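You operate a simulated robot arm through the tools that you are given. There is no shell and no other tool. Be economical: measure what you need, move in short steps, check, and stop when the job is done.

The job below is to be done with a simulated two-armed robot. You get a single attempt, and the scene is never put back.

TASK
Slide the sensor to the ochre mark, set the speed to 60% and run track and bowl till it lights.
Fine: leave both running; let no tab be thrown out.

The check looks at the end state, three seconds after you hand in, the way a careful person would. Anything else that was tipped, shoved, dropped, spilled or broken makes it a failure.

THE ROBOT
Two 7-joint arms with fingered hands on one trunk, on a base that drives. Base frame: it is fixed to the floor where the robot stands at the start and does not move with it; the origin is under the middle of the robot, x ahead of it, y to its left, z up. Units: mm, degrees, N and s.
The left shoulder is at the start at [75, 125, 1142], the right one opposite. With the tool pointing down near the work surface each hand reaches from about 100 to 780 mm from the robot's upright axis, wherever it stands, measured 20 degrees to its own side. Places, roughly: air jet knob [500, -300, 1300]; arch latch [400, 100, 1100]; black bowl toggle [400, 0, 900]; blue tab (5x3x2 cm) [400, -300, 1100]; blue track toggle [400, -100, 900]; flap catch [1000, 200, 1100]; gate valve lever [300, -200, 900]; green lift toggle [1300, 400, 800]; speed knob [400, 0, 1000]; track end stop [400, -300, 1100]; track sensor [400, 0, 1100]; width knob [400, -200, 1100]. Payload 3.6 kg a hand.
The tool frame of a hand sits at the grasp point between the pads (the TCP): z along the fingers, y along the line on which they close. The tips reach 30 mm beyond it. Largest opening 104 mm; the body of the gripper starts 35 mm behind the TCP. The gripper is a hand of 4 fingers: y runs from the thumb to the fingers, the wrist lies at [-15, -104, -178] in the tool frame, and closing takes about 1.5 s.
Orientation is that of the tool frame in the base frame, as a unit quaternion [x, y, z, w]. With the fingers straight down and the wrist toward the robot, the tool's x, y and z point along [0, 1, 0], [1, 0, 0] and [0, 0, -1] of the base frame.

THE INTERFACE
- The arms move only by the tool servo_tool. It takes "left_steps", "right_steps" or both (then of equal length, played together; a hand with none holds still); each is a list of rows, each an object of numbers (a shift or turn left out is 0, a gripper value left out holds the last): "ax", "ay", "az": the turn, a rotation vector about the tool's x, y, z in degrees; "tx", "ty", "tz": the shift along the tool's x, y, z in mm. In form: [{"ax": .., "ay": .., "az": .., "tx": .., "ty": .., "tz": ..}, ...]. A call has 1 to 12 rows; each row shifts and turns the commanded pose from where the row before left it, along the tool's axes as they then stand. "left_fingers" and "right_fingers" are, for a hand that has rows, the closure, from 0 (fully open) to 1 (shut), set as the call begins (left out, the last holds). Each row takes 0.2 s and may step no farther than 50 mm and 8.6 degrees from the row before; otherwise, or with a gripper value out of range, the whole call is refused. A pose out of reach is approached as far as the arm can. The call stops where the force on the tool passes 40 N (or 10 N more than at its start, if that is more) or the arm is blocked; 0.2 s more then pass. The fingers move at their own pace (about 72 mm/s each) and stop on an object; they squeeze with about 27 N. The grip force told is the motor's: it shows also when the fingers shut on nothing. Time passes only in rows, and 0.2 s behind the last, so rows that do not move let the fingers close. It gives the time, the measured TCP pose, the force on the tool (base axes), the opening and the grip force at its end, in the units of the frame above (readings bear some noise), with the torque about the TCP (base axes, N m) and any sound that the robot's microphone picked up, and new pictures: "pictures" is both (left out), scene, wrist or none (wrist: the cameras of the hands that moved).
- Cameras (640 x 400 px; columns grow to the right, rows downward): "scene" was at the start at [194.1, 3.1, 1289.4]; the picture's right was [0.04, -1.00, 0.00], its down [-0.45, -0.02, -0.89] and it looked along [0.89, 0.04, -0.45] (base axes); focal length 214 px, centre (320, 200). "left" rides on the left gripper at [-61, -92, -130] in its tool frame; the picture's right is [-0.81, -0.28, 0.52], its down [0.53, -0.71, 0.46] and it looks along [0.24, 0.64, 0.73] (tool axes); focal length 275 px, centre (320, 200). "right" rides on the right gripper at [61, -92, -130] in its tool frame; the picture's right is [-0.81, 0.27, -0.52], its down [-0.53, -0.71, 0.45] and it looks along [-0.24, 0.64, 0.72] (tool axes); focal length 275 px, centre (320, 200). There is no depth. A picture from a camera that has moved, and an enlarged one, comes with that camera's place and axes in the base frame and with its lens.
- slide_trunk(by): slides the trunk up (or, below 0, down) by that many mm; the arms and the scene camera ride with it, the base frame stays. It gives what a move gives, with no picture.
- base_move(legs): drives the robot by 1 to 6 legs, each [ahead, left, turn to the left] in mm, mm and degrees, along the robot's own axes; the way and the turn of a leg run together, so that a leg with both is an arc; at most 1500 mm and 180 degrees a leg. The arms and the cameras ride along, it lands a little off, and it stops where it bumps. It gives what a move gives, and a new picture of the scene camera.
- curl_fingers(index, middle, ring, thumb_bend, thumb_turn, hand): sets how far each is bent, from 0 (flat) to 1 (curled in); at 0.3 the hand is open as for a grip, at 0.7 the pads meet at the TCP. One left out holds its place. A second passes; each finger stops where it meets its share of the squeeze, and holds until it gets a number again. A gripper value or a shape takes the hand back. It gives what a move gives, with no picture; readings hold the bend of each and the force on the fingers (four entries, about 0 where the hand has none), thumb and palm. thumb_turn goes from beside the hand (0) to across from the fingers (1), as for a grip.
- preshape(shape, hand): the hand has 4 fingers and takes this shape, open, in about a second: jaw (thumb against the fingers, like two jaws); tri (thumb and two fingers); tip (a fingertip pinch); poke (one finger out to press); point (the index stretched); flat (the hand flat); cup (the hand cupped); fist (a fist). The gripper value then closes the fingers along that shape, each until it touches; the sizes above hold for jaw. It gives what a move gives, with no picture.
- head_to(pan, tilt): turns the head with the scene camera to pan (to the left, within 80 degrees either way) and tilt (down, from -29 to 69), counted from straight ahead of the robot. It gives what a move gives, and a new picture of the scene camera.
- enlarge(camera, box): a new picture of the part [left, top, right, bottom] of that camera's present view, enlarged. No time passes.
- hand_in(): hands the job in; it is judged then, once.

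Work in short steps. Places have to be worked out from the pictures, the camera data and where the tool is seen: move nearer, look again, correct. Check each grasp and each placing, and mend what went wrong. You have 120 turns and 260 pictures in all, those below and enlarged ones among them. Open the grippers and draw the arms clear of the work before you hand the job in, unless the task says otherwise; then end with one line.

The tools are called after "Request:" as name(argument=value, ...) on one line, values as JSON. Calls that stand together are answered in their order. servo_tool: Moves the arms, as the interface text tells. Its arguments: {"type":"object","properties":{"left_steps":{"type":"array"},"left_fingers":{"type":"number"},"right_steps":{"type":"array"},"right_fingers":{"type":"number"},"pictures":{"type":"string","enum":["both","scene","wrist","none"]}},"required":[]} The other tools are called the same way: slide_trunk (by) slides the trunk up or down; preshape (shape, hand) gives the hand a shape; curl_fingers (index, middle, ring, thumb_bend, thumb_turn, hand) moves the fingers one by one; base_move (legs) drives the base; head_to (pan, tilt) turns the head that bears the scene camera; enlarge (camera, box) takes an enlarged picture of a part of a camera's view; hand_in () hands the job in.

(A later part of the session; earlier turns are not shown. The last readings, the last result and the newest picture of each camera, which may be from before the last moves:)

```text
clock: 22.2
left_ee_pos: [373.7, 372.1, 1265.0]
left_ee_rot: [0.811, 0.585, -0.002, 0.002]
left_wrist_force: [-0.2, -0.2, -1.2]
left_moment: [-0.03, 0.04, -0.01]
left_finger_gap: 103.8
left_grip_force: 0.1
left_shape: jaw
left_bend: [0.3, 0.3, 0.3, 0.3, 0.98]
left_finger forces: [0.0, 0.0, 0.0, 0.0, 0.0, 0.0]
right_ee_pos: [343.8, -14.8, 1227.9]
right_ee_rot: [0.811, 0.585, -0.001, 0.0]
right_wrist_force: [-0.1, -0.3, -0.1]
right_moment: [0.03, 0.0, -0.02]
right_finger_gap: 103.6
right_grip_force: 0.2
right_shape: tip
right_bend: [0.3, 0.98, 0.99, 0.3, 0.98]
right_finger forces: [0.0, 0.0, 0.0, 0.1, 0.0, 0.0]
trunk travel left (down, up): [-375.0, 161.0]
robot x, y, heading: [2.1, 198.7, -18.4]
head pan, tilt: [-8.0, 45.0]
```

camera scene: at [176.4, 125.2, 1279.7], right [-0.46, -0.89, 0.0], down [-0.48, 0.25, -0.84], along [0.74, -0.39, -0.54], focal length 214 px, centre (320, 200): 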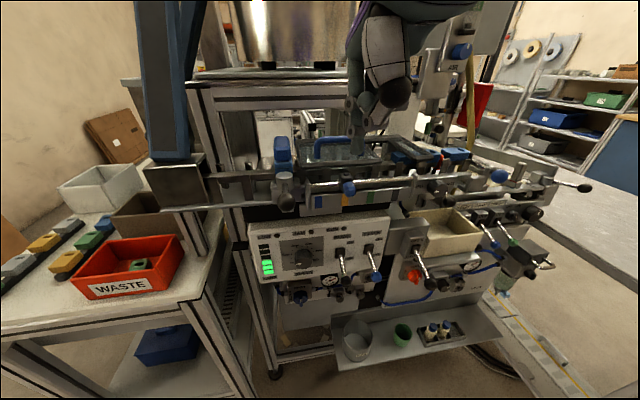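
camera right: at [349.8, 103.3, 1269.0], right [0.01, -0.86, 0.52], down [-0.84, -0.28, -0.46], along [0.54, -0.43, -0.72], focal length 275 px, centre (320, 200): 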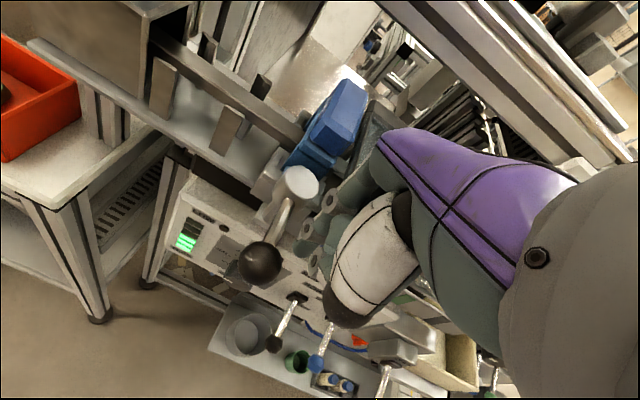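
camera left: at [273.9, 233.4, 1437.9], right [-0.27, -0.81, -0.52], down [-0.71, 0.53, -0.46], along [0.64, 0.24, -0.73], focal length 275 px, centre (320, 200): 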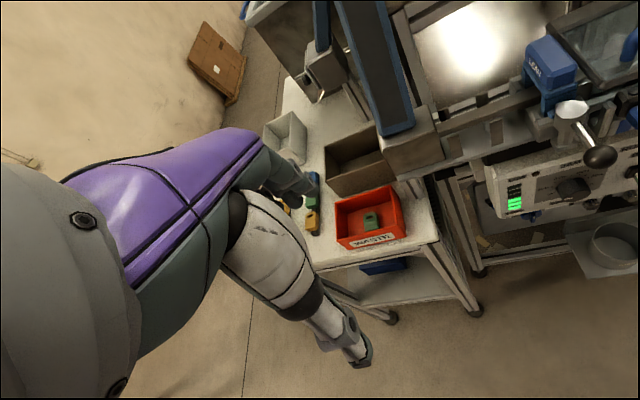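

The speed pointer is at 0%; the dial spans ≈270°, so 60% needs ≈160° clockwise. The panel is vertical with the knob at ≈[443,25,964], ⌀≈34. I lower the trunk 150 mm, shape the right hand "tri", then pitch it to point at the panel.

Request:
slide_trunk(by=-150)

Request:
preshape(hand="right", shape="tri")

Request:
servo_tool(right_steps=[{"ax": -8.2}, {"ax": -8.2}, {"ax": -8.2}, {"ax": -8.2}, {"ax": -8.2}, {"ax": -8.2}, {}])

```text
clock: 23.3
left_ee_pos: [388.3, 367.5, 1168.9]
left_ee_rot: [0.811, 0.584, -0.02, -0.022]
left_wrist_force: [-0.1, -0.7, 0.3]
left_moment: [0.02, 0.01, 0.03]
left_finger_gap: 103.6
left_grip_force: 0.1
left_shape: jaw
left_bend: [0.3, 0.3, 0.3, 0.3, 0.98]
left_finger forces: [0.0, 0.0, 0.0, 0.1, 0.0, 0.0]
right_ee_pos: [346.0, -17.1, 1148.6]
right_ee_rot: [0.813, 0.582, 0.011, -0.001]
right_wrist_force: [-10.9, 5.1, 30.1]
right_moment: [-0.56, -1.49, 0.0]
right_finger_gap: 104.0
right_grip_force: 0.0
right_shape: tip
right_bend: [0.29, 0.98, 0.99, 0.3, 0.98]
right_finger forces: [30.0, 0.0, 0.1, 0.1, 0.1, 0.0]
trunk travel left (down, up): [-291.0, 246.0]
robot x, y, heading: [1.6, 200.5, -18.5]
head pan, tilt: [-8.0, 45.0]
stopped: the force on the tool passed its limit (the readings are from after the stop); the commanded pose is now the measured one
```

```text
clock: 24.2
left_ee_pos: [388.2, 367.2, 1168.7]
left_ee_rot: [0.81, 0.585, -0.02, -0.022]
left_wrist_force: [0.4, -0.7, -0.1]
left_moment: [0.01, -0.01, 0.0]
left_finger_gap: 103.7
left_grip_force: 0.1
left_shape: jaw
left_bend: [0.3, 0.3, 0.3, 0.3, 0.98]
left_finger forces: [0.0, 0.0, 0.0, 0.0, 0.0, 0.0]
right_ee_pos: [345.0, -15.0, 1148.5]
right_ee_rot: [0.812, 0.583, 0.009, 0.0]
right_wrist_force: [21.2, -14.2, -3.1]
right_moment: [-0.81, 1.24, -2.03]
right_finger_gap: 98.3
right_grip_force: 0.0
right_shape: tri
right_bend: [0.28, 0.36, 0.99, 0.3, 0.98]
right_finger forces: [21.9, 11.1, 0.0, 0.1, 0.0, 0.1]
trunk travel left (down, up): [-291.0, 246.0]
robot x, y, heading: [-2.2, 200.5, -18.3]
head pan, tilt: [-8.0, 45.0]
```

```text
clock: 24.5
left_ee_pos: [388.4, 368.5, 1169.1]
left_ee_rot: [0.811, 0.585, -0.021, -0.022]
left_wrist_force: [-0.2, -0.8, -0.4]
left_moment: [0.0, 0.02, 0.01]
left_finger_gap: 103.7
left_grip_force: 0.1
left_shape: jaw
left_bend: [0.3, 0.3, 0.3, 0.3, 0.98]
left_finger forces: [0.0, 0.0, 0.0, 0.1, 0.0, 0.0]
right_ee_pos: [344.7, -18.2, 1148.1]
right_ee_rot: [0.816, 0.578, 0.024, 0.02]
right_wrist_force: [-5.4, -2.8, -10.2]
right_moment: [-2.26, -2.58, -0.27]
right_finger_gap: 97.1
right_grip_force: 0.1
right_shape: tri
right_bend: [0.29, 0.38, 0.99, 0.3, 0.98]
right_finger forces: [18.1, 10.7, 0.0, 0.0, 0.0, 0.1]
trunk travel left (down, up): [-291.0, 246.0]
robot x, y, heading: [4.4, 201.4, -18.2]
head pan, tilt: [-8.0, 45.0]
stopped in row 1 (right hand): the force on the tool passed its limit (the readings are from after the stop); the commanded pose is now the measured one
camera scene: at [189.7, 127.8, 1189.2], right [-0.4, -0.92, 0.0], down [-0.57, 0.25, -0.78], along [0.72, -0.31, -0.62], focal length 214 px, centre (320, 200)
camera right: at [272.8, 69.0, 1273.6], right [-0.04, -0.85, 0.52], down [-0.82, -0.27, -0.51], along [0.57, -0.45, -0.69], focal length 275 px, centre (320, 200)
```

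scene: 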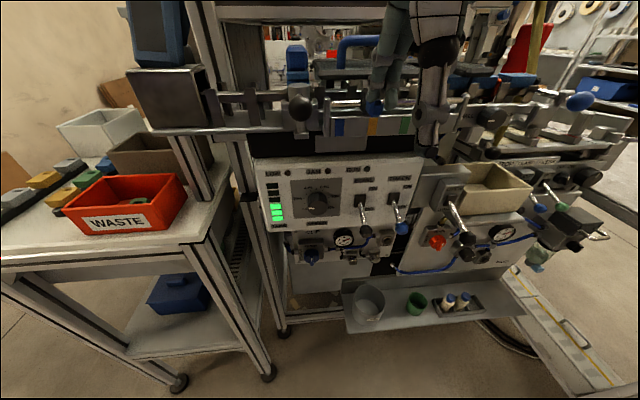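
right: 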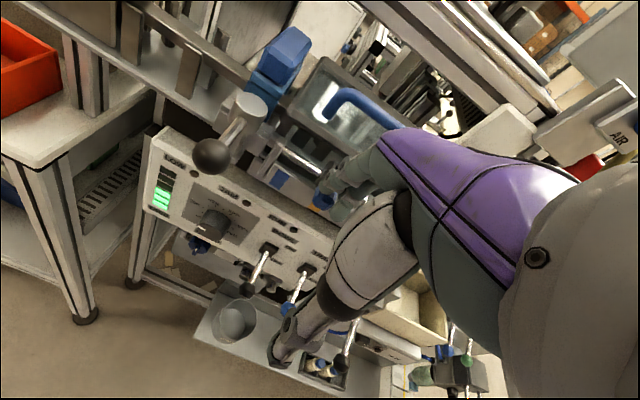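

The opened index came down on the sensor block. I lift straight up and then back off toward the robot.

Request:
servo_tool(right_steps=[{"tz": -12}, {"tz": -15}, {"tz": -15}, {"ty": -25}, {"ty": -25}, {}])

Request:
enlarge(camera="scene", box=[270, 60, 450, 180])

```text
clock: 24.9
left_ee_pos: [392.6, 367.3, 1167.5]
left_ee_rot: [0.811, 0.585, -0.021, -0.024]
left_wrist_force: [0.1, -0.2, -0.2]
left_moment: [0.0, 0.01, 0.0]
left_finger_gap: 103.8
left_grip_force: 0.1
left_shape: jaw
left_bend: [0.3, 0.3, 0.3, 0.3, 0.98]
left_finger forces: [0.0, 0.0, 0.1, 0.0, 0.1, 0.0]
right_ee_pos: [349.8, -23.7, 1151.0]
right_ee_rot: [0.819, 0.573, 0.015, 0.015]
right_wrist_force: [13.5, -13.7, -31.7]
right_moment: [-1.44, -0.97, -0.22]
right_finger_gap: 103.8
right_grip_force: 0.0
right_shape: tri
right_bend: [0.3, 0.3, 0.99, 0.3, 0.98]
right_finger forces: [2.6, 0.0, 0.1, 0.0, 0.0, 0.1]
trunk travel left (down, up): [-291.0, 246.0]
robot x, y, heading: [-1.6, 200.0, -18.1]
head pan, tilt: [-8.0, 45.0]
stopped in row 2 (right hand): the force on the tool passed its limit (the readings are from after the stop); the commanded pose is now the measured one
camera scene: at [193.6, 125.9, 1188.8], right [-0.41, -0.91, 0.0], down [-0.57, 0.25, -0.78], along [0.72, -0.32, -0.62], focal length 214 px, centre (320, 200)
camera right: at [279.7, 64.7, 1278.5], right [-0.04, -0.85, 0.52], down [-0.83, -0.26, -0.49], along [0.55, -0.45, -0.7], focal length 275 px, centre (320, 200)
```

scene: 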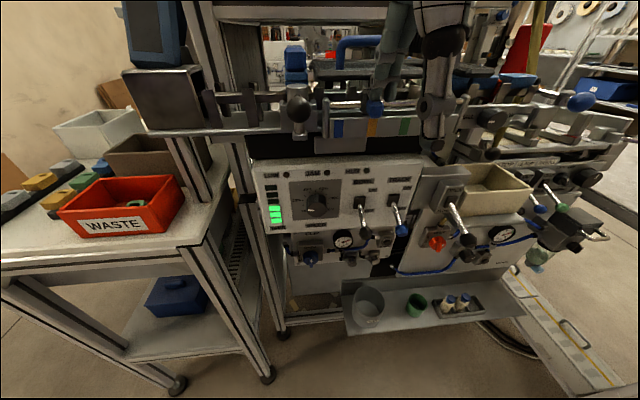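
right: 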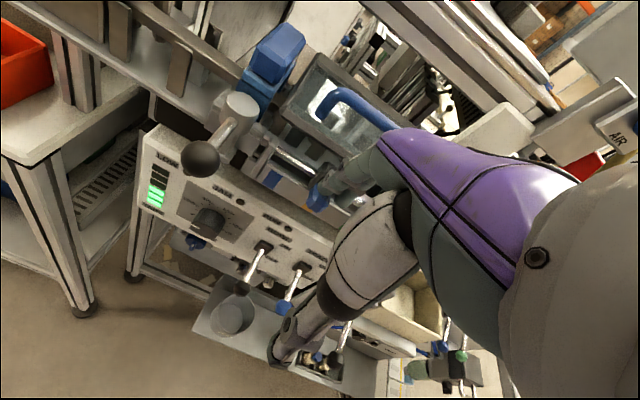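

```text
3.33 times, centred on (360, 120) of scene
camera zoom: at [193.6, 125.9, 1188.8], right [-0.41, -0.91, 0.0], down [-0.57, 0.25, -0.78], along [0.72, -0.32, -0.62], focal length 715 px, centre (187, 467)
```

zoom: 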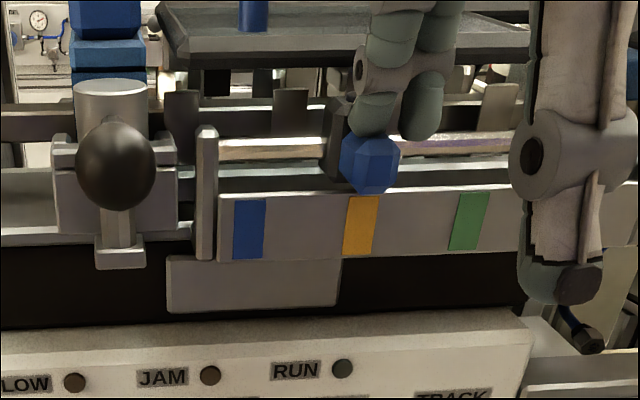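

Something resists lifting though the fingertips feel little; I let it settle and look closer at the fingers.

Request:
servo_tool(right_steps=[{}, {}], pictures="none")

Request:
enlarge(camera="scene", box=[320, 0, 480, 100])

Request:
enlarge(camera="scene", box=[340, 70, 440, 140])

Request:
enlarge(camera="right", box=[250, 80, 450, 230])

```text
clock: 25.5
left_ee_pos: [392.1, 365.0, 1167.4]
left_ee_rot: [0.81, 0.585, -0.021, -0.023]
left_wrist_force: [0.2, 0.2, 0.2]
left_moment: [0.02, -0.03, 0.01]
left_finger_gap: 103.7
left_grip_force: 0.0
left_shape: jaw
left_bend: [0.3, 0.3, 0.3, 0.3, 0.98]
left_finger forces: [0.0, 0.1, 0.0, 0.0, 0.0, 0.0]
right_ee_pos: [348.9, -22.7, 1152.6]
right_ee_rot: [0.819, 0.573, 0.017, 0.013]
right_wrist_force: [24.1, -18.5, -35.6]
right_moment: [-0.92, 0.33, -0.75]
right_finger_gap: 104.2
right_grip_force: 0.1
right_shape: tri
right_bend: [0.3, 0.3, 0.99, 0.3, 0.98]
right_finger forces: [0.0, 0.0, 0.1, 0.1, 0.1, 0.0]
trunk travel left (down, up): [-291.0, 246.0]
robot x, y, heading: [0.6, 201.2, -18.1]
head pan, tilt: [-8.0, 45.0]
```

```text
4.00 times, centred on (400, 50) of scene
camera zoom: at [193.7, 125.9, 1189.8], right [-0.4, -0.91, 0.0], down [-0.56, 0.25, -0.79], along [0.72, -0.32, -0.61], focal length 858 px, centre (0, 800)
```

zoom: 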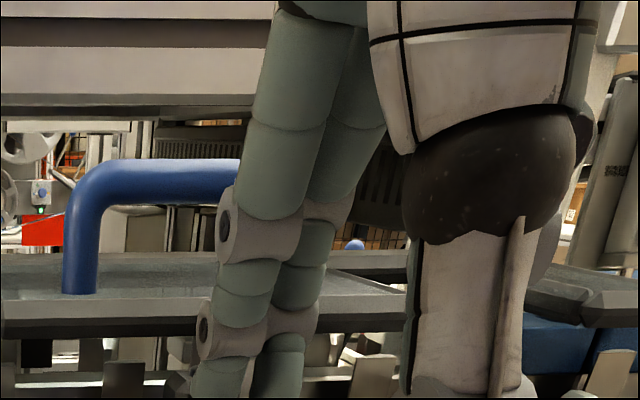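

```text
5.71 times, centred on (390, 105) of scene
camera zoom: at [193.7, 125.9, 1189.8], right [-0.4, -0.91, 0.0], down [-0.56, 0.25, -0.79], along [0.72, -0.32, -0.61], focal length 1226 px, centre (-80, 743)
```

zoom: 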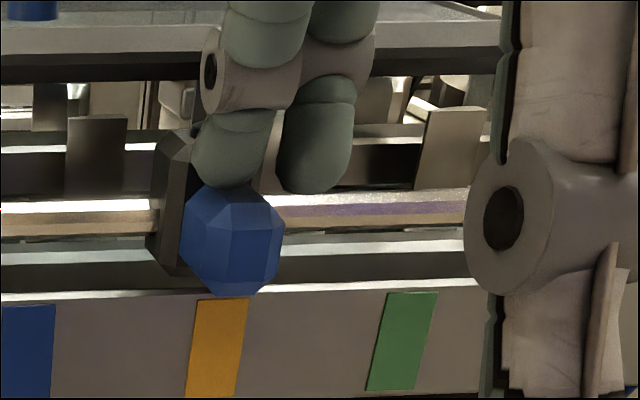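

```text
2.67 times, centred on (350, 155) of right
camera zoom: at [279.0, 65.3, 1280.7], right [-0.04, -0.85, 0.52], down [-0.83, -0.26, -0.49], along [0.55, -0.45, -0.7], focal length 734 px, centre (240, 320)
```

zoom: 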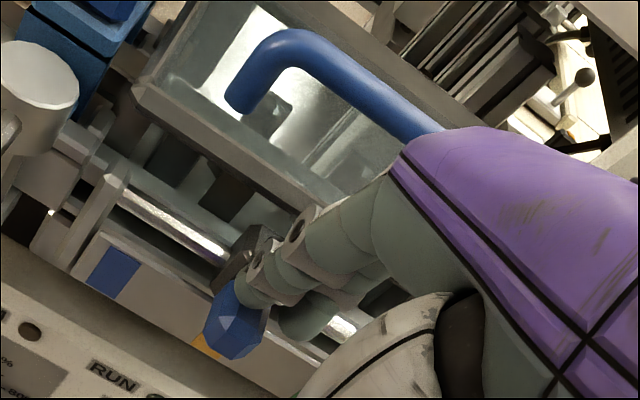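

The force line passes through the index tip: it appears wedged between the knob and the sensor block. I unload it by easing slightly down/forward and see how the force reacts.

Request:
servo_tool(right_steps=[{"tz": 2, "ty": 1}, {"tz": 2, "ty": 1}, {}], pictures="none")

```text
clock: 26.3
left_ee_pos: [390.8, 366.5, 1169.0]
left_ee_rot: [0.81, 0.585, -0.02, -0.022]
left_wrist_force: [0.4, 0.0, 0.0]
left_moment: [0.0, -0.02, 0.0]
left_finger_gap: 103.8
left_grip_force: 0.1
left_shape: jaw
left_bend: [0.3, 0.3, 0.3, 0.3, 0.98]
left_finger forces: [0.0, 0.1, 0.0, 0.0, 0.0, 0.0]
right_ee_pos: [350.6, -22.9, 1150.5]
right_ee_rot: [0.818, 0.574, 0.02, 0.014]
right_wrist_force: [13.5, -8.9, -18.2]
right_moment: [-0.81, 0.06, -0.61]
right_finger_gap: 103.8
right_grip_force: 0.1
right_shape: tri
right_bend: [0.3, 0.3, 0.99, 0.3, 0.98]
right_finger forces: [2.0, 0.2, 0.1, 0.0, 0.0, 0.1]
trunk travel left (down, up): [-291.0, 246.0]
robot x, y, heading: [4.3, 198.5, -18.1]
head pan, tilt: [-8.0, 45.0]
```

Force direction (down and away from robot) suggests the tip is behind/under the rear of the knob, to the right of the block. I ease forward a little, then raise.

Request:
servo_tool(right_steps=[{"ty": 2}, {"ty": 2}, {"ty": 1}, {}], pictures="none")

Request:
enlarge(camera="scene", box=[340, 50, 440, 130])

```text
clock: 27.3
left_ee_pos: [391.4, 366.8, 1167.9]
left_ee_rot: [0.811, 0.585, -0.02, -0.023]
left_wrist_force: [0.0, 0.7, -0.4]
left_moment: [-0.01, 0.0, 0.0]
left_finger_gap: 104.0
left_grip_force: 0.1
left_shape: jaw
left_bend: [0.3, 0.3, 0.3, 0.3, 0.98]
left_finger forces: [0.0, 0.0, 0.0, 0.0, 0.0, 0.0]
right_ee_pos: [354.4, -24.1, 1150.8]
right_ee_rot: [0.817, 0.576, 0.021, 0.015]
right_wrist_force: [3.5, -4.2, -18.7]
right_moment: [-1.34, -1.14, -0.06]
right_finger_gap: 103.3
right_grip_force: 0.1
right_shape: tri
right_bend: [0.31, 0.31, 0.99, 0.3, 0.98]
right_finger forces: [2.1, 1.1, 0.0, 0.0, 0.0, 0.0]
trunk travel left (down, up): [-291.0, 246.0]
robot x, y, heading: [-0.2, 202.6, -18.5]
head pan, tilt: [-8.0, 45.0]
```

```text
5.00 times, centred on (390, 90) of scene
camera zoom: at [192.3, 126.9, 1186.9], right [-0.4, -0.92, 0.0], down [-0.59, 0.26, -0.77], along [0.7, -0.31, -0.64], focal length 1072 px, centre (-30, 750)
```

zoom: 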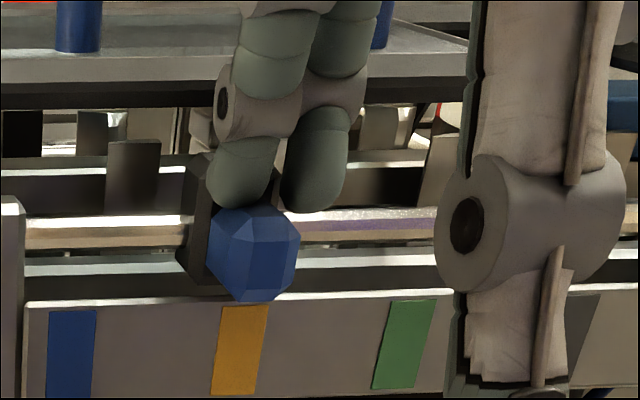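

The camera tilt shows only ≈39° though 45° is commanded: the head itself is leaning on the right hand/forearm. I tilt the head back up.

Request:
head_to(pan=0, tilt=22)

Request:
servo_tool(right_steps=[{}, {}], pictures="none")

```text
clock: 28.2
left_ee_pos: [391.4, 366.5, 1168.9]
left_ee_rot: [0.81, 0.585, -0.022, -0.023]
left_wrist_force: [0.4, -0.3, 0.0]
left_moment: [0.01, 0.06, -0.03]
left_finger_gap: 103.6
left_grip_force: 0.1
left_shape: jaw
left_bend: [0.3, 0.3, 0.3, 0.3, 0.98]
left_finger forces: [0.0, 0.1, 0.0, 0.1, 0.0, 0.0]
right_ee_pos: [355.0, -23.1, 1152.1]
right_ee_rot: [0.817, 0.576, 0.022, 0.016]
right_wrist_force: [-3.1, 2.3, 9.0]
right_moment: [-0.21, -0.53, 0.01]
right_finger_gap: 103.1
right_grip_force: 0.0
right_shape: tri
right_bend: [0.31, 0.3, 0.99, 0.3, 0.98]
right_finger forces: [0.4, 10.4, 0.0, 0.0, 0.0, 0.1]
trunk travel left (down, up): [-291.0, 246.0]
robot x, y, heading: [3.2, 197.0, -18.2]
head pan, tilt: [0.0, 22.0]
camera scene: at [201.9, 132.3, 1215.0], right [-0.31, -0.95, 0.0], down [-0.36, 0.12, -0.93], along [0.88, -0.29, -0.37], focal length 214 px, centre (320, 200)
```

scene: 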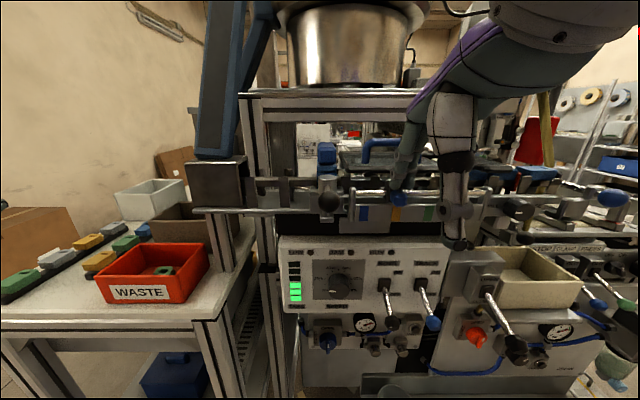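

```text
clock: 28.8
left_ee_pos: [390.8, 367.8, 1168.1]
left_ee_rot: [0.811, 0.585, -0.02, -0.023]
left_wrist_force: [-0.3, -0.3, 0.6]
left_moment: [0.01, -0.03, 0.02]
left_finger_gap: 103.7
left_grip_force: 0.1
left_shape: jaw
left_bend: [0.3, 0.3, 0.3, 0.3, 0.98]
left_finger forces: [0.0, 0.0, 0.1, 0.0, 0.1, 0.1]
right_ee_pos: [354.4, -23.6, 1152.4]
right_ee_rot: [0.817, 0.576, 0.021, 0.016]
right_wrist_force: [-3.7, 0.1, 14.6]
right_moment: [-0.35, -0.8, 0.0]
right_finger_gap: 102.8
right_grip_force: 0.1
right_shape: tri
right_bend: [0.3, 0.3, 0.99, 0.3, 0.98]
right_finger forces: [0.0, 16.1, 0.1, 0.0, 0.0, 0.0]
trunk travel left (down, up): [-291.0, 246.0]
robot x, y, heading: [1.7, 202.0, -18.1]
head pan, tilt: [0.0, 22.0]
```

Confirmed: the downward push is gone; only the middle finger rests on the rod. Now I lift and back off.

Request:
servo_tool(right_steps=[{"tz": -10}, {"tz": -15}, {"tz": -15}, {}, {}])

Request:
enlarge(camera="scene", box=[300, 130, 480, 250])

```text
clock: 30.0
left_ee_pos: [392.0, 366.5, 1168.6]
left_ee_rot: [0.811, 0.585, -0.02, -0.023]
left_wrist_force: [-0.3, -0.2, 0.0]
left_moment: [0.02, -0.04, 0.0]
left_finger_gap: 103.9
left_grip_force: 0.1
left_shape: jaw
left_bend: [0.3, 0.3, 0.3, 0.3, 0.98]
left_finger forces: [0.0, 0.0, 0.1, 0.0, 0.0, 0.0]
right_ee_pos: [353.1, -23.4, 1190.2]
right_ee_rot: [0.817, 0.576, 0.02, 0.015]
right_wrist_force: [0.0, 0.4, -0.4]
right_moment: [0.0, -0.01, 0.02]
right_finger_gap: 103.9
right_grip_force: 0.1
right_shape: tri
right_bend: [0.3, 0.3, 0.99, 0.3, 0.98]
right_finger forces: [0.1, 0.0, 0.0, 0.0, 0.0, 0.0]
trunk travel left (down, up): [-291.0, 246.0]
robot x, y, heading: [0.4, 202.2, -18.3]
head pan, tilt: [0.0, 22.0]
camera scene: at [202.9, 131.8, 1214.8], right [-0.31, -0.95, 0.0], down [-0.36, 0.12, -0.93], along [0.88, -0.29, -0.37], focal length 214 px, centre (320, 200)
camera right: at [283.0, 64.0, 1318.2], right [-0.04, -0.85, 0.52], down [-0.83, -0.26, -0.5], along [0.56, -0.45, -0.7], focal length 275 px, centre (320, 200)
```

scene: 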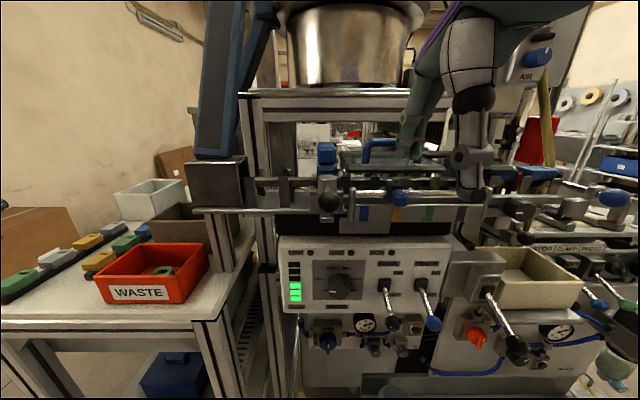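
right: 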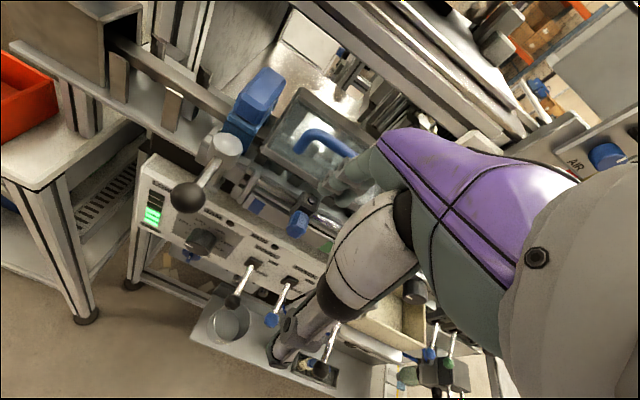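

```text
3.33 times, centred on (390, 190) of scene
camera zoom: at [202.9, 131.8, 1214.8], right [-0.31, -0.95, 0.0], down [-0.36, 0.12, -0.93], along [0.88, -0.29, -0.37], focal length 715 px, centre (87, 233)
```

zoom: 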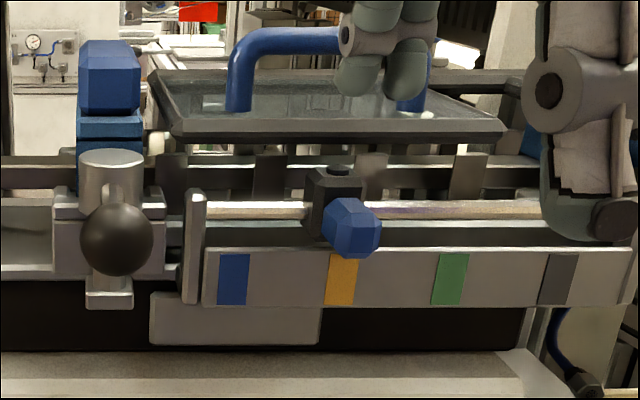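

The sensor is intact but by careful projection (knob at column 352, expected 363) the contact shifted it back ≈4 mm. I raise the trunk again, restore the poking finger and re-push to the position that worked before.

Request:
slide_trunk(by=84)

Request:
preshape(hand="right", shape="poke")

Request:
curl_fingers(hand="right", middle=1.0)

Request:
servo_tool(right_steps=[{"ax": 2.8}, {"az": -1.3}, {}], pictures="none")

```text
clock: 31.2
left_ee_pos: [391.6, 366.7, 1252.2]
left_ee_rot: [0.811, 0.585, -0.021, -0.022]
left_wrist_force: [-1.1, 0.8, 0.4]
left_moment: [0.0, 0.02, -0.03]
left_finger_gap: 103.7
left_grip_force: 0.0
left_shape: jaw
left_bend: [0.3, 0.3, 0.3, 0.3, 0.98]
left_finger forces: [0.0, 0.0, 0.1, 0.0, 0.1, 0.0]
right_ee_pos: [352.9, -22.2, 1274.5]
right_ee_rot: [0.818, 0.574, 0.019, 0.014]
right_wrist_force: [0.4, -0.4, 0.1]
right_moment: [0.01, 0.01, 0.0]
right_finger_gap: 103.9
right_grip_force: 0.2
right_shape: tri
right_bend: [0.3, 0.3, 0.99, 0.3, 0.98]
right_finger forces: [0.0, 0.0, 0.1, 0.1, 0.0, 0.0]
trunk travel left (down, up): [-375.0, 162.0]
robot x, y, heading: [-3.2, 202.3, -17.9]
head pan, tilt: [0.0, 22.0]
```

```text
clock: 32.1
left_ee_pos: [391.8, 366.3, 1252.1]
left_ee_rot: [0.811, 0.585, -0.021, -0.023]
left_wrist_force: [-0.3, 0.1, 0.7]
left_moment: [0.01, 0.0, 0.0]
left_finger_gap: 103.8
left_grip_force: 0.2
left_shape: jaw
left_bend: [0.3, 0.3, 0.3, 0.3, 0.98]
left_finger forces: [0.0, 0.0, 0.0, 0.1, 0.0, 0.1]
right_ee_pos: [353.9, -23.6, 1274.9]
right_ee_rot: [0.817, 0.576, 0.02, 0.015]
right_wrist_force: [0.1, 0.2, -0.6]
right_moment: [0.01, 0.0, 0.0]
right_finger_gap: 0.0
right_grip_force: 0.0
right_shape: poke
right_bend: [0.7, 0.7, 0.99, 1.0, 1.0]
right_finger forces: [0.0, 0.1, 0.1, 0.0, 0.0, 0.1]
trunk travel left (down, up): [-375.0, 162.0]
robot x, y, heading: [-2.6, 197.1, -18.3]
head pan, tilt: [0.0, 22.0]
```

```text
clock: 33.1
left_ee_pos: [390.7, 366.6, 1251.7]
left_ee_rot: [0.81, 0.586, -0.021, -0.023]
left_wrist_force: [0.3, -0.5, -0.2]
left_moment: [-0.03, 0.01, 0.0]
left_finger_gap: 103.8
left_grip_force: 0.0
left_shape: jaw
left_bend: [0.3, 0.3, 0.3, 0.3, 0.98]
left_finger forces: [0.1, 0.0, 0.0, 0.0, 0.0, 0.0]
right_ee_pos: [353.5, -23.9, 1275.3]
right_ee_rot: [0.818, 0.574, 0.02, 0.015]
right_wrist_force: [0.1, 0.2, -0.3]
right_moment: [-0.02, -0.04, -0.02]
right_finger_gap: 29.5
right_grip_force: 0.1
right_shape: fingers
right_bend: [0.7, 1.0, 0.99, 1.0, 1.0]
right_finger forces: [0.0, 0.0, 0.1, 0.0, 0.0, 0.1]
trunk travel left (down, up): [-375.0, 162.0]
robot x, y, heading: [-0.1, 199.3, -18.1]
head pan, tilt: [0.0, 22.0]
```

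```text
clock: 33.9
left_ee_pos: [391.9, 365.5, 1252.7]
left_ee_rot: [0.811, 0.584, -0.02, -0.024]
left_wrist_force: [-0.8, -0.7, 0.5]
left_moment: [0.0, 0.03, 0.02]
left_finger_gap: 103.6
left_grip_force: 0.0
left_shape: jaw
left_bend: [0.3, 0.3, 0.3, 0.3, 0.98]
left_finger forces: [0.0, 0.0, 0.1, 0.0, 0.0, 0.0]
right_ee_pos: [354.0, -23.2, 1273.8]
right_ee_rot: [0.811, 0.585, 0.005, -0.005]
right_wrist_force: [-0.6, -0.2, -0.2]
right_moment: [-0.02, -0.01, 0.01]
right_finger_gap: 30.0
right_grip_force: 0.0
right_shape: fingers
right_bend: [0.7, 1.0, 0.99, 1.0, 1.0]
right_finger forces: [0.0, 0.0, 0.0, 0.1, 0.0, 0.0]
trunk travel left (down, up): [-375.0, 162.0]
robot x, y, heading: [1.2, 202.2, -18.3]
head pan, tilt: [0.0, 22.0]
```

Request:
servo_tool(right_steps=[{"tz": 35, "tx": 8}, {"tz": 35, "tx": 9}, {"tz": 10, "ty": 24}, {"tz": 20, "ty": 24}, {}, {}], pictures="none")

Request:
enlarge(camera="scene", box=[300, 130, 480, 250])

```text
clock: 35.3
left_ee_pos: [392.1, 365.6, 1252.1]
left_ee_rot: [0.81, 0.585, -0.021, -0.022]
left_wrist_force: [-0.6, -0.4, 0.3]
left_moment: [0.02, 0.01, 0.03]
left_finger_gap: 103.4
left_grip_force: 0.1
left_shape: jaw
left_bend: [0.3, 0.3, 0.3, 0.3, 0.98]
left_finger forces: [0.0, 0.1, 0.0, 0.0, 0.1, 0.0]
right_ee_pos: [403.9, -20.4, 1173.7]
right_ee_rot: [0.811, 0.585, 0.007, -0.005]
right_wrist_force: [0.8, -0.2, -0.4]
right_moment: [0.01, -0.03, 0.01]
right_finger_gap: 29.8
right_grip_force: 0.0
right_shape: fingers
right_bend: [0.7, 1.0, 0.99, 1.0, 1.0]
right_finger forces: [0.0, 0.0, 0.1, 0.0, 0.1, 0.0]
trunk travel left (down, up): [-375.0, 162.0]
robot x, y, heading: [-1.0, 198.7, -18.0]
head pan, tilt: [0.0, 22.0]
```

```text
3.33 times, centred on (390, 190) of scene
camera zoom: at [185.9, 137.4, 1296.6], right [-0.31, -0.95, 0.0], down [-0.36, 0.12, -0.93], along [0.88, -0.29, -0.37], focal length 715 px, centre (87, 233)
```

zoom: 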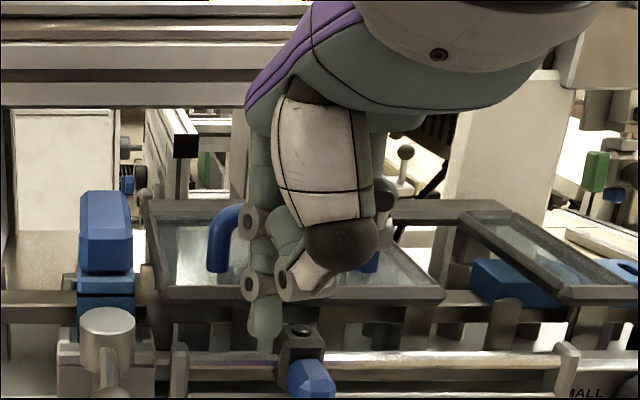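

Request:
servo_tool(right_steps=[{"tz": 12}, {"tz": 12}, {"tz": 12}, {"tx": -6}, {"tx": -5}, {"tx": -4.5}, {}], pictures="none")

```text
clock: 36.9
left_ee_pos: [392.0, 366.2, 1252.8]
left_ee_rot: [0.811, 0.585, -0.02, -0.023]
left_wrist_force: [0.7, 0.3, 0.2]
left_moment: [0.01, -0.02, 0.01]
left_finger_gap: 103.8
left_grip_force: 0.0
left_shape: jaw
left_bend: [0.3, 0.3, 0.3, 0.3, 0.98]
left_finger forces: [0.0, 0.1, 0.0, 0.1, 0.0, 0.1]
right_ee_pos: [398.9, -35.6, 1139.1]
right_ee_rot: [0.811, 0.585, 0.006, -0.006]
right_wrist_force: [-0.6, 0.6, -0.1]
right_moment: [0.01, 0.02, 0.0]
right_finger_gap: 29.9
right_grip_force: 0.1
right_shape: fingers
right_bend: [0.7, 1.0, 0.99, 1.0, 1.0]
right_finger forces: [0.7, 0.1, 0.0, 0.0, 0.0, 0.1]
trunk travel left (down, up): [-375.0, 162.0]
robot x, y, heading: [-0.1, 199.7, -18.0]
head pan, tilt: [0.0, 22.0]
```

At the target (TCP rail coordinate -92.3, contact felt). Release sideways, lift, back off and look.

Request:
servo_tool(right_steps=[{"tx": 4}, {"tz": -30}, {"tz": -40}, {"tz": -20, "ty": -30}, {"ty": -30}, {"ty": -20}, {}], pictures="none")

Request:
head_to(pan=0, tilt=30)

Request:
enlarge(camera="scene", box=[300, 130, 480, 250])

```text
clock: 38.5
left_ee_pos: [391.9, 366.0, 1252.3]
left_ee_rot: [0.811, 0.585, -0.021, -0.023]
left_wrist_force: [-0.2, 0.1, -0.2]
left_moment: [0.0, 0.0, 0.02]
left_finger_gap: 103.5
left_grip_force: 0.1
left_shape: jaw
left_bend: [0.3, 0.3, 0.3, 0.3, 0.98]
left_finger forces: [0.0, 0.0, 0.1, 0.0, 0.0, 0.0]
right_ee_pos: [323.4, -9.0, 1229.1]
right_ee_rot: [0.811, 0.585, 0.006, -0.006]
right_wrist_force: [-0.9, 1.4, -0.6]
right_moment: [-0.03, -0.02, 0.03]
right_finger_gap: 29.9
right_grip_force: 0.1
right_shape: fingers
right_bend: [0.7, 1.0, 0.99, 1.0, 1.0]
right_finger forces: [0.1, 0.0, 0.0, 0.0, 0.0, 0.0]
trunk travel left (down, up): [-375.0, 162.0]
robot x, y, heading: [-0.4, 194.3, -18.1]
head pan, tilt: [0.0, 22.0]
```

```text
clock: 39.2
left_ee_pos: [392.1, 367.0, 1252.1]
left_ee_rot: [0.81, 0.585, -0.021, -0.023]
left_wrist_force: [0.1, -0.9, 0.8]
left_moment: [0.01, 0.01, 0.0]
left_finger_gap: 103.9
left_grip_force: 0.0
left_shape: jaw
left_bend: [0.3, 0.3, 0.3, 0.3, 0.98]
left_finger forces: [0.1, 0.0, 0.0, 0.0, 0.0, 0.0]
right_ee_pos: [324.8, -8.9, 1228.3]
right_ee_rot: [0.811, 0.585, 0.005, -0.004]
right_wrist_force: [0.0, 0.8, -0.2]
right_moment: [0.02, 0.01, -0.02]
right_finger_gap: 30.0
right_grip_force: 0.1
right_shape: fingers
right_bend: [0.7, 1.0, 0.99, 1.0, 1.0]
right_finger forces: [0.0, 0.0, 0.0, 0.0, 0.0, 0.0]
trunk travel left (down, up): [-375.0, 162.0]
robot x, y, heading: [-1.6, 198.2, -18.0]
head pan, tilt: [0.0, 30.0]
camera scene: at [183.3, 138.2, 1283.9], right [-0.31, -0.95, 0.0], down [-0.47, 0.16, -0.87], along [0.82, -0.27, -0.5], focal length 214 px, centre (320, 200)
```

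scene: 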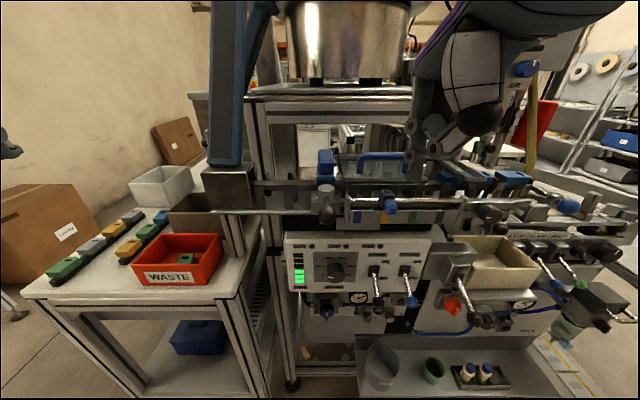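

```text
3.33 times, centred on (390, 190) of scene
camera zoom: at [183.3, 138.2, 1283.9], right [-0.31, -0.95, 0.0], down [-0.47, 0.16, -0.87], along [0.82, -0.27, -0.5], focal length 715 px, centre (87, 233)
```

zoom: 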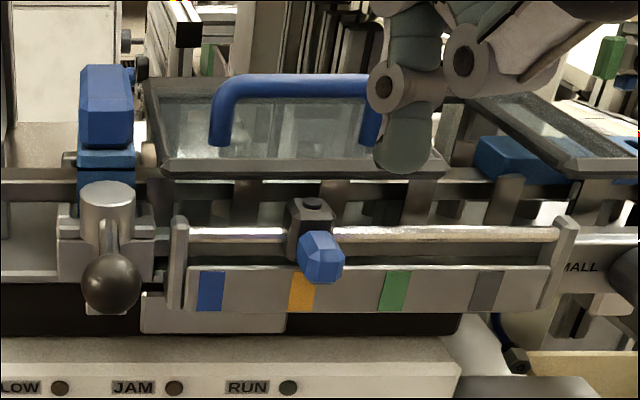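

Sensor now projects to rail coordinate -85.5 vs the ochre mark -85.9: aligned. Now, with the hand clear of the machine, lower the trunk and pitch the hand toward the panel.

Request:
slide_trunk(by=-150)

Request:
servo_tool(right_steps=[{"ax": -8.2}, {"ax": -8.2}, {"ax": -8.2}, {"ax": -8.2}, {"ax": -8.2}, {"ax": -8.2}, {}], pictures="scene")

```text
clock: 40.6
left_ee_pos: [403.2, 362.7, 1106.6]
left_ee_rot: [0.811, 0.583, -0.031, -0.035]
left_wrist_force: [0.7, -0.2, 0.7]
left_moment: [-0.01, 0.02, 0.0]
left_finger_gap: 103.8
left_grip_force: 0.0
left_shape: jaw
left_bend: [0.3, 0.3, 0.3, 0.3, 0.98]
left_finger forces: [0.1, 0.1, 0.0, 0.1, 0.0, 0.1]
right_ee_pos: [328.5, -11.1, 1086.2]
right_ee_rot: [0.816, 0.579, 0.002, -0.012]
right_wrist_force: [8.4, -0.3, -8.7]
right_moment: [-0.83, 0.38, -0.74]
right_finger_gap: 29.9
right_grip_force: 0.1
right_shape: fingers
right_bend: [0.7, 1.0, 0.99, 1.0, 1.0]
right_finger forces: [0.1, 0.1, 0.0, 0.1, 0.1, 0.1]
trunk travel left (down, up): [-237.0, 299.0]
robot x, y, heading: [-3.0, 201.6, -18.2]
head pan, tilt: [0.0, 30.0]
stopped: the force on the tool passed its limit (the readings are from after the stop); the commanded pose is now the measured one
```

```text
clock: 40.9
left_ee_pos: [404.3, 363.1, 1106.6]
left_ee_rot: [0.81, 0.584, -0.031, -0.035]
left_wrist_force: [-0.2, 0.6, 0.3]
left_moment: [-0.04, 0.01, 0.01]
left_finger_gap: 103.7
left_grip_force: 0.0
left_shape: jaw
left_bend: [0.3, 0.3, 0.3, 0.3, 0.98]
left_finger forces: [0.1, 0.0, 0.1, 0.1, 0.0, 0.0]
right_ee_pos: [330.5, -13.6, 1086.9]
right_ee_rot: [0.82, 0.571, 0.016, 0.0]
right_wrist_force: [7.2, 1.2, -8.8]
right_moment: [-1.02, 0.26, -0.76]
right_finger_gap: 29.7
right_grip_force: 0.1
right_shape: fingers
right_bend: [0.7, 1.0, 0.99, 1.0, 1.0]
right_finger forces: [0.0, 0.1, 0.1, 0.1, 0.1, 0.1]
trunk travel left (down, up): [-237.0, 299.0]
robot x, y, heading: [-1.2, 200.6, -18.1]
head pan, tilt: [0.0, 30.0]
stopped in row 1 (right hand): the force on the tool passed its limit (the readings are from after the stop); the commanded pose is now the measured one
camera scene: at [213.8, 127.2, 1150.8], right [-0.32, -0.95, 0.0], down [-0.45, 0.15, -0.88], along [0.83, -0.28, -0.48], focal length 214 px, centre (320, 200)
```

scene: 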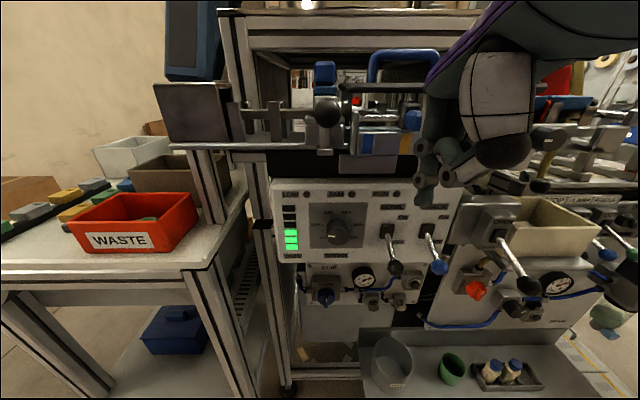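

Lowering the trunk makes the robot lean forward a bit and the head touches the right hand again. I tilt the head up and move the hand right/down away from it.

Request:
head_to(pan=15, tilt=20)

Request:
servo_tool(right_steps=[{"tx": -20}, {"tx": -25}, {"tx": -25}, {}, {}], pictures="scene")

```text
clock: 41.7
left_ee_pos: [403.0, 362.5, 1106.2]
left_ee_rot: [0.811, 0.584, -0.032, -0.035]
left_wrist_force: [0.8, 0.1, 0.4]
left_moment: [0.0, -0.01, 0.0]
left_finger_gap: 103.5
left_grip_force: 0.0
left_shape: jaw
left_bend: [0.3, 0.3, 0.3, 0.3, 0.98]
left_finger forces: [0.0, 0.0, 0.1, 0.0, 0.0, 0.0]
right_ee_pos: [329.2, -12.5, 1088.7]
right_ee_rot: [0.82, 0.572, 0.018, 0.0]
right_wrist_force: [0.9, 0.3, 0.8]
right_moment: [0.0, -0.03, -0.01]
right_finger_gap: 29.9
right_grip_force: 0.0
right_shape: fingers
right_bend: [0.7, 1.0, 0.99, 1.0, 1.0]
right_finger forces: [0.0, 0.1, 0.0, 0.1, 0.0, 0.0]
trunk travel left (down, up): [-237.0, 299.0]
robot x, y, heading: [1.8, 199.3, -18.2]
head pan, tilt: [15.0, 20.0]
camera scene: at [220.7, 151.3, 1164.7], right [-0.06, -1.0, 0.0], down [-0.34, 0.02, -0.94], along [0.94, -0.05, -0.34], focal length 214 px, centre (320, 200)
```

scene: 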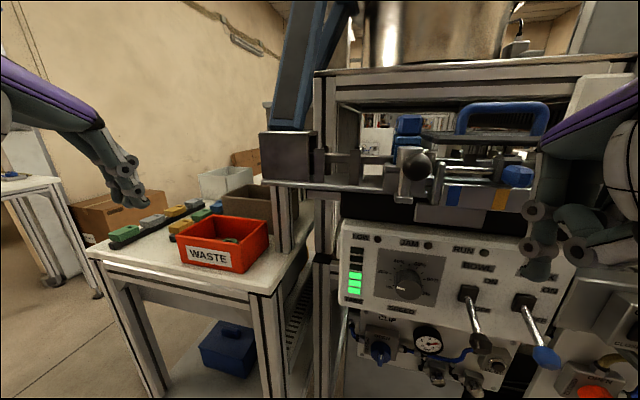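

```text
clock: 42.9
left_ee_pos: [402.7, 362.2, 1107.2]
left_ee_rot: [0.81, 0.584, -0.032, -0.036]
left_wrist_force: [0.6, -0.6, 0.0]
left_moment: [0.01, -0.02, 0.0]
left_finger_gap: 103.8
left_grip_force: 0.0
left_shape: jaw
left_bend: [0.3, 0.3, 0.3, 0.3, 0.98]
left_finger forces: [0.0, 0.1, 0.1, 0.0, 0.0, 0.0]
right_ee_pos: [304.7, -77.8, 1087.4]
right_ee_rot: [0.82, 0.572, 0.017, 0.0]
right_wrist_force: [0.3, -0.1, -1.0]
right_moment: [-0.02, -0.02, 0.01]
right_finger_gap: 30.1
right_grip_force: 0.1
right_shape: fingers
right_bend: [0.7, 1.0, 0.99, 1.0, 1.0]
right_finger forces: [0.0, 0.0, 0.0, 0.0, 0.1, 0.1]
trunk travel left (down, up): [-237.0, 299.0]
robot x, y, heading: [1.3, 197.5, -18.4]
head pan, tilt: [15.0, 20.0]
camera scene: at [220.6, 151.2, 1164.7], right [-0.06, -1.0, 0.0], down [-0.34, 0.02, -0.94], along [0.94, -0.05, -0.34], focal length 214 px, centre (320, 200)
```

scene: 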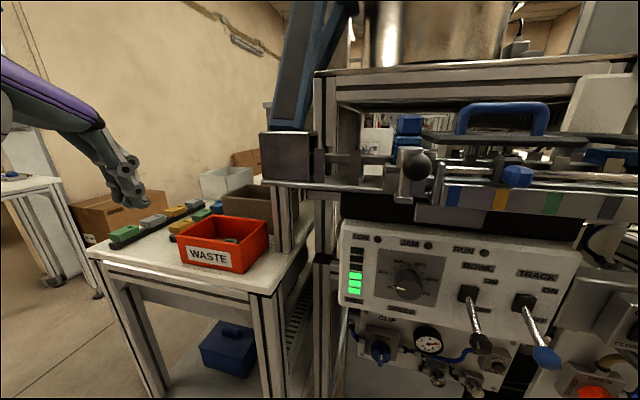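

Free again. Now pitch the right hand to point at the panel.

Request:
servo_tool(right_steps=[{"ax": -8.2}, {"ax": -8.2}, {"ax": -8.2}, {"ax": -8.2}, {"ax": -8.2}, {"ax": -8.2}, {"ax": -8.2}, {"ax": -8.2}, {"ax": -8.2}, {"ax": -8.2}, {"ax": -6}, {}])

```text
clock: 45.5
left_ee_pos: [403.7, 361.2, 1106.6]
left_ee_rot: [0.811, 0.583, -0.032, -0.035]
left_wrist_force: [0.2, 0.6, -0.5]
left_moment: [0.02, 0.01, -0.01]
left_finger_gap: 103.7
left_grip_force: 0.1
left_shape: jaw
left_bend: [0.3, 0.3, 0.3, 0.3, 0.98]
left_finger forces: [0.0, 0.0, 0.0, 0.1, 0.1, 0.0]
right_ee_pos: [391.2, -72.5, 1267.8]
right_ee_rot: [0.598, 0.391, 0.413, 0.565]
right_wrist_force: [0.6, -0.4, -0.1]
right_moment: [0.01, -0.02, 0.04]
right_finger_gap: 30.0
right_grip_force: 0.0
right_shape: fingers
right_bend: [0.7, 1.0, 0.99, 1.0, 1.0]
right_finger forces: [0.0, 0.0, 0.1, 0.0, 0.0, 0.0]
right hand out of reach, approached as far as the arm can: row 3, 4, 5, 6, 7, 8, 9, 10, 11
trunk travel left (down, up): [-237.0, 299.0]
robot x, y, heading: [1.9, 198.7, -18.3]
head pan, tilt: [15.0, 20.0]
camera scene: at [221.2, 149.6, 1164.5], right [-0.06, -1.0, 0.0], down [-0.34, 0.02, -0.94], along [0.94, -0.05, -0.34], focal length 214 px, centre (320, 200)
camera right: at [292.4, 34.1, 1183.0], right [-0.77, -0.59, 0.24], down [0.24, -0.62, -0.75], along [0.59, -0.52, 0.62], focal length 275 px, centre (320, 200)
```

scene: 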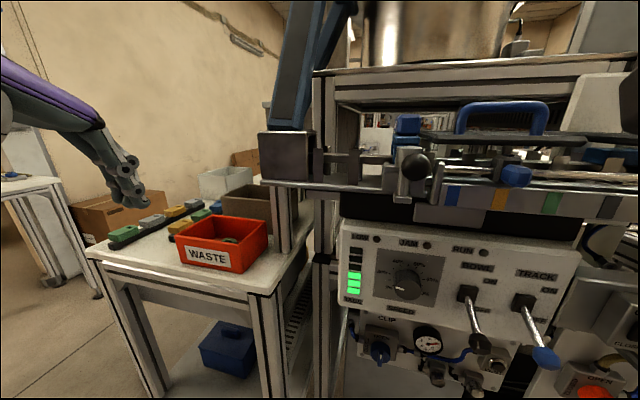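
right: 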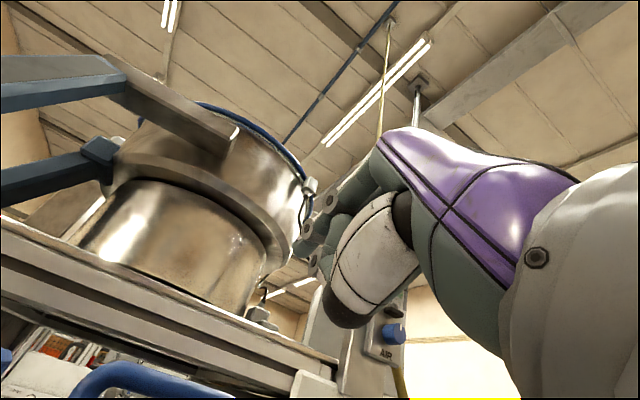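

The arm is too folded: the robot is too close for a forward-pointing hand. I back the base off 180 mm.

Request:
base_move(legs=[[-180, 0, 0]])

Request:
servo_tool(right_steps=[{}, {}, {}], pictures="none")

```text
clock: 47.0
left_ee_pos: [234.6, 419.2, 1107.4]
left_ee_rot: [0.81, 0.584, -0.031, -0.036]
left_wrist_force: [-0.1, -0.5, -0.8]
left_moment: [0.03, -0.02, 0.04]
left_finger_gap: 103.7
left_grip_force: 0.1
left_shape: jaw
left_bend: [0.3, 0.3, 0.3, 0.3, 0.98]
left_finger forces: [0.0, 0.1, 0.1, 0.0, 0.1, 0.0]
right_ee_pos: [221.5, -15.2, 1268.2]
right_ee_rot: [0.598, 0.391, 0.412, 0.566]
right_wrist_force: [-0.5, -0.2, 0.4]
right_moment: [0.03, -0.01, -0.01]
right_finger_gap: 29.8
right_grip_force: 0.0
right_shape: fingers
right_bend: [0.7, 1.0, 0.99, 1.0, 1.0]
right_finger forces: [0.0, 0.0, 0.1, 0.0, 0.1, 0.0]
trunk travel left (down, up): [-237.0, 299.0]
robot x, y, heading: [-170.2, 253.8, -18.4]
head pan, tilt: [15.0, 20.0]
camera scene: at [51.3, 207.1, 1164.8], right [-0.06, -1.0, 0.0], down [-0.34, 0.02, -0.94], along [0.94, -0.05, -0.34], focal length 214 px, centre (320, 200)
```

scene: 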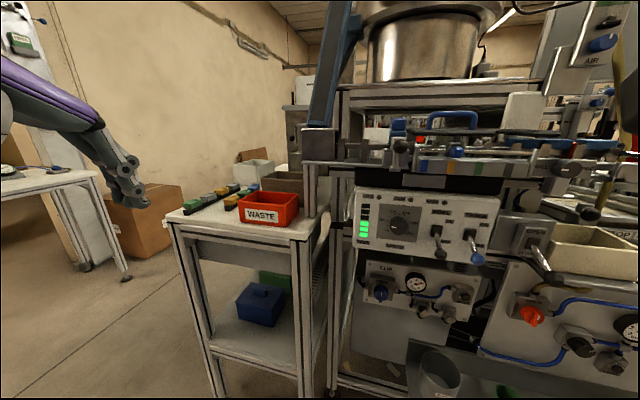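

```text
clock: 47.8
left_ee_pos: [235.3, 417.7, 1106.9]
left_ee_rot: [0.811, 0.584, -0.031, -0.035]
left_wrist_force: [0.5, -0.2, -0.1]
left_moment: [0.02, 0.02, -0.01]
left_finger_gap: 103.9
left_grip_force: 0.1
left_shape: jaw
left_bend: [0.3, 0.3, 0.3, 0.3, 0.98]
left_finger forces: [0.0, 0.0, 0.0, 0.0, 0.1, 0.0]
right_ee_pos: [221.6, -15.7, 1269.3]
right_ee_rot: [0.597, 0.392, 0.413, 0.564]
right_wrist_force: [0.8, 0.0, -0.1]
right_moment: [0.0, -0.03, 0.02]
right_finger_gap: 29.8
right_grip_force: 0.1
right_shape: fingers
right_bend: [0.7, 1.0, 0.99, 1.0, 1.0]
right_finger forces: [0.0, 0.0, 0.1, 0.0, 0.0, 0.0]
trunk travel left (down, up): [-237.0, 299.0]
robot x, y, heading: [-171.5, 254.7, -18.3]
head pan, tilt: [15.0, 20.0]
```

Now lower the hand toward a standoff in front of the knob.

Request:
servo_tool(right_steps=[{"ty": -45, "tz": 14}, {"ty": -45, "tz": 14}, {"ty": -45, "tz": 14}, {"ty": -45, "tz": 10}, {"ty": -45, "tz": 10}, {"ty": -40, "tz": 10}, {}, {}])

```text
clock: 49.6
left_ee_pos: [234.7, 418.7, 1107.5]
left_ee_rot: [0.81, 0.584, -0.032, -0.035]
left_wrist_force: [-0.6, -0.5, 0.2]
left_moment: [0.03, 0.0, -0.04]
left_finger_gap: 103.6
left_grip_force: 0.0
left_shape: jaw
left_bend: [0.3, 0.3, 0.3, 0.3, 0.98]
left_finger forces: [0.1, 0.0, 0.0, 0.0, 0.1, 0.0]
right_ee_pos: [222.4, -14.2, 1268.5]
right_ee_rot: [0.598, 0.392, 0.413, 0.565]
right_wrist_force: [-0.1, -0.3, 0.1]
right_moment: [-0.01, -0.02, -0.02]
right_finger_gap: 30.1
right_grip_force: 0.1
right_shape: fingers
right_bend: [0.7, 1.0, 0.99, 1.0, 1.0]
right_finger forces: [0.1, 0.0, 0.1, 0.0, 0.0, 0.1]
right hand out of reach, approached as far as the arm can: row 1, 2, 3, 4, 5, 6
trunk travel left (down, up): [-237.0, 299.0]
robot x, y, heading: [-166.4, 252.3, -18.3]
head pan, tilt: [15.0, 20.0]
camera scene: at [52.0, 206.9, 1164.7], right [-0.06, -1.0, 0.0], down [-0.34, 0.02, -0.94], along [0.94, -0.05, -0.34], focal length 214 px, centre (320, 200)
camera right: at [123.3, 91.4, 1183.4], right [-0.77, -0.59, 0.24], down [0.24, -0.62, -0.75], along [0.59, -0.52, 0.62], focal length 275 px, centre (320, 200)
```

scene: 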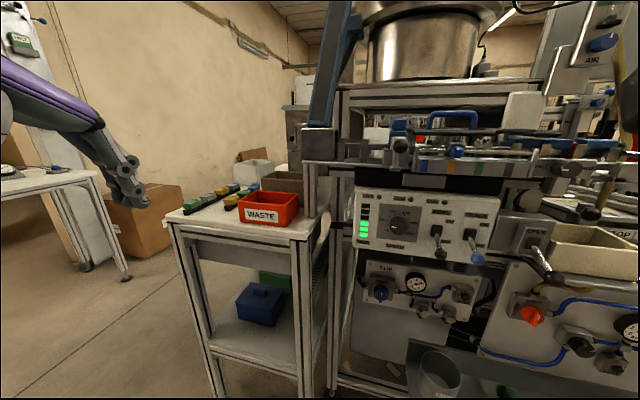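
right: 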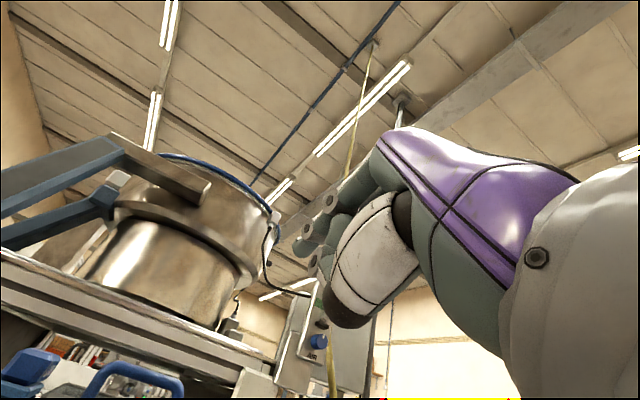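

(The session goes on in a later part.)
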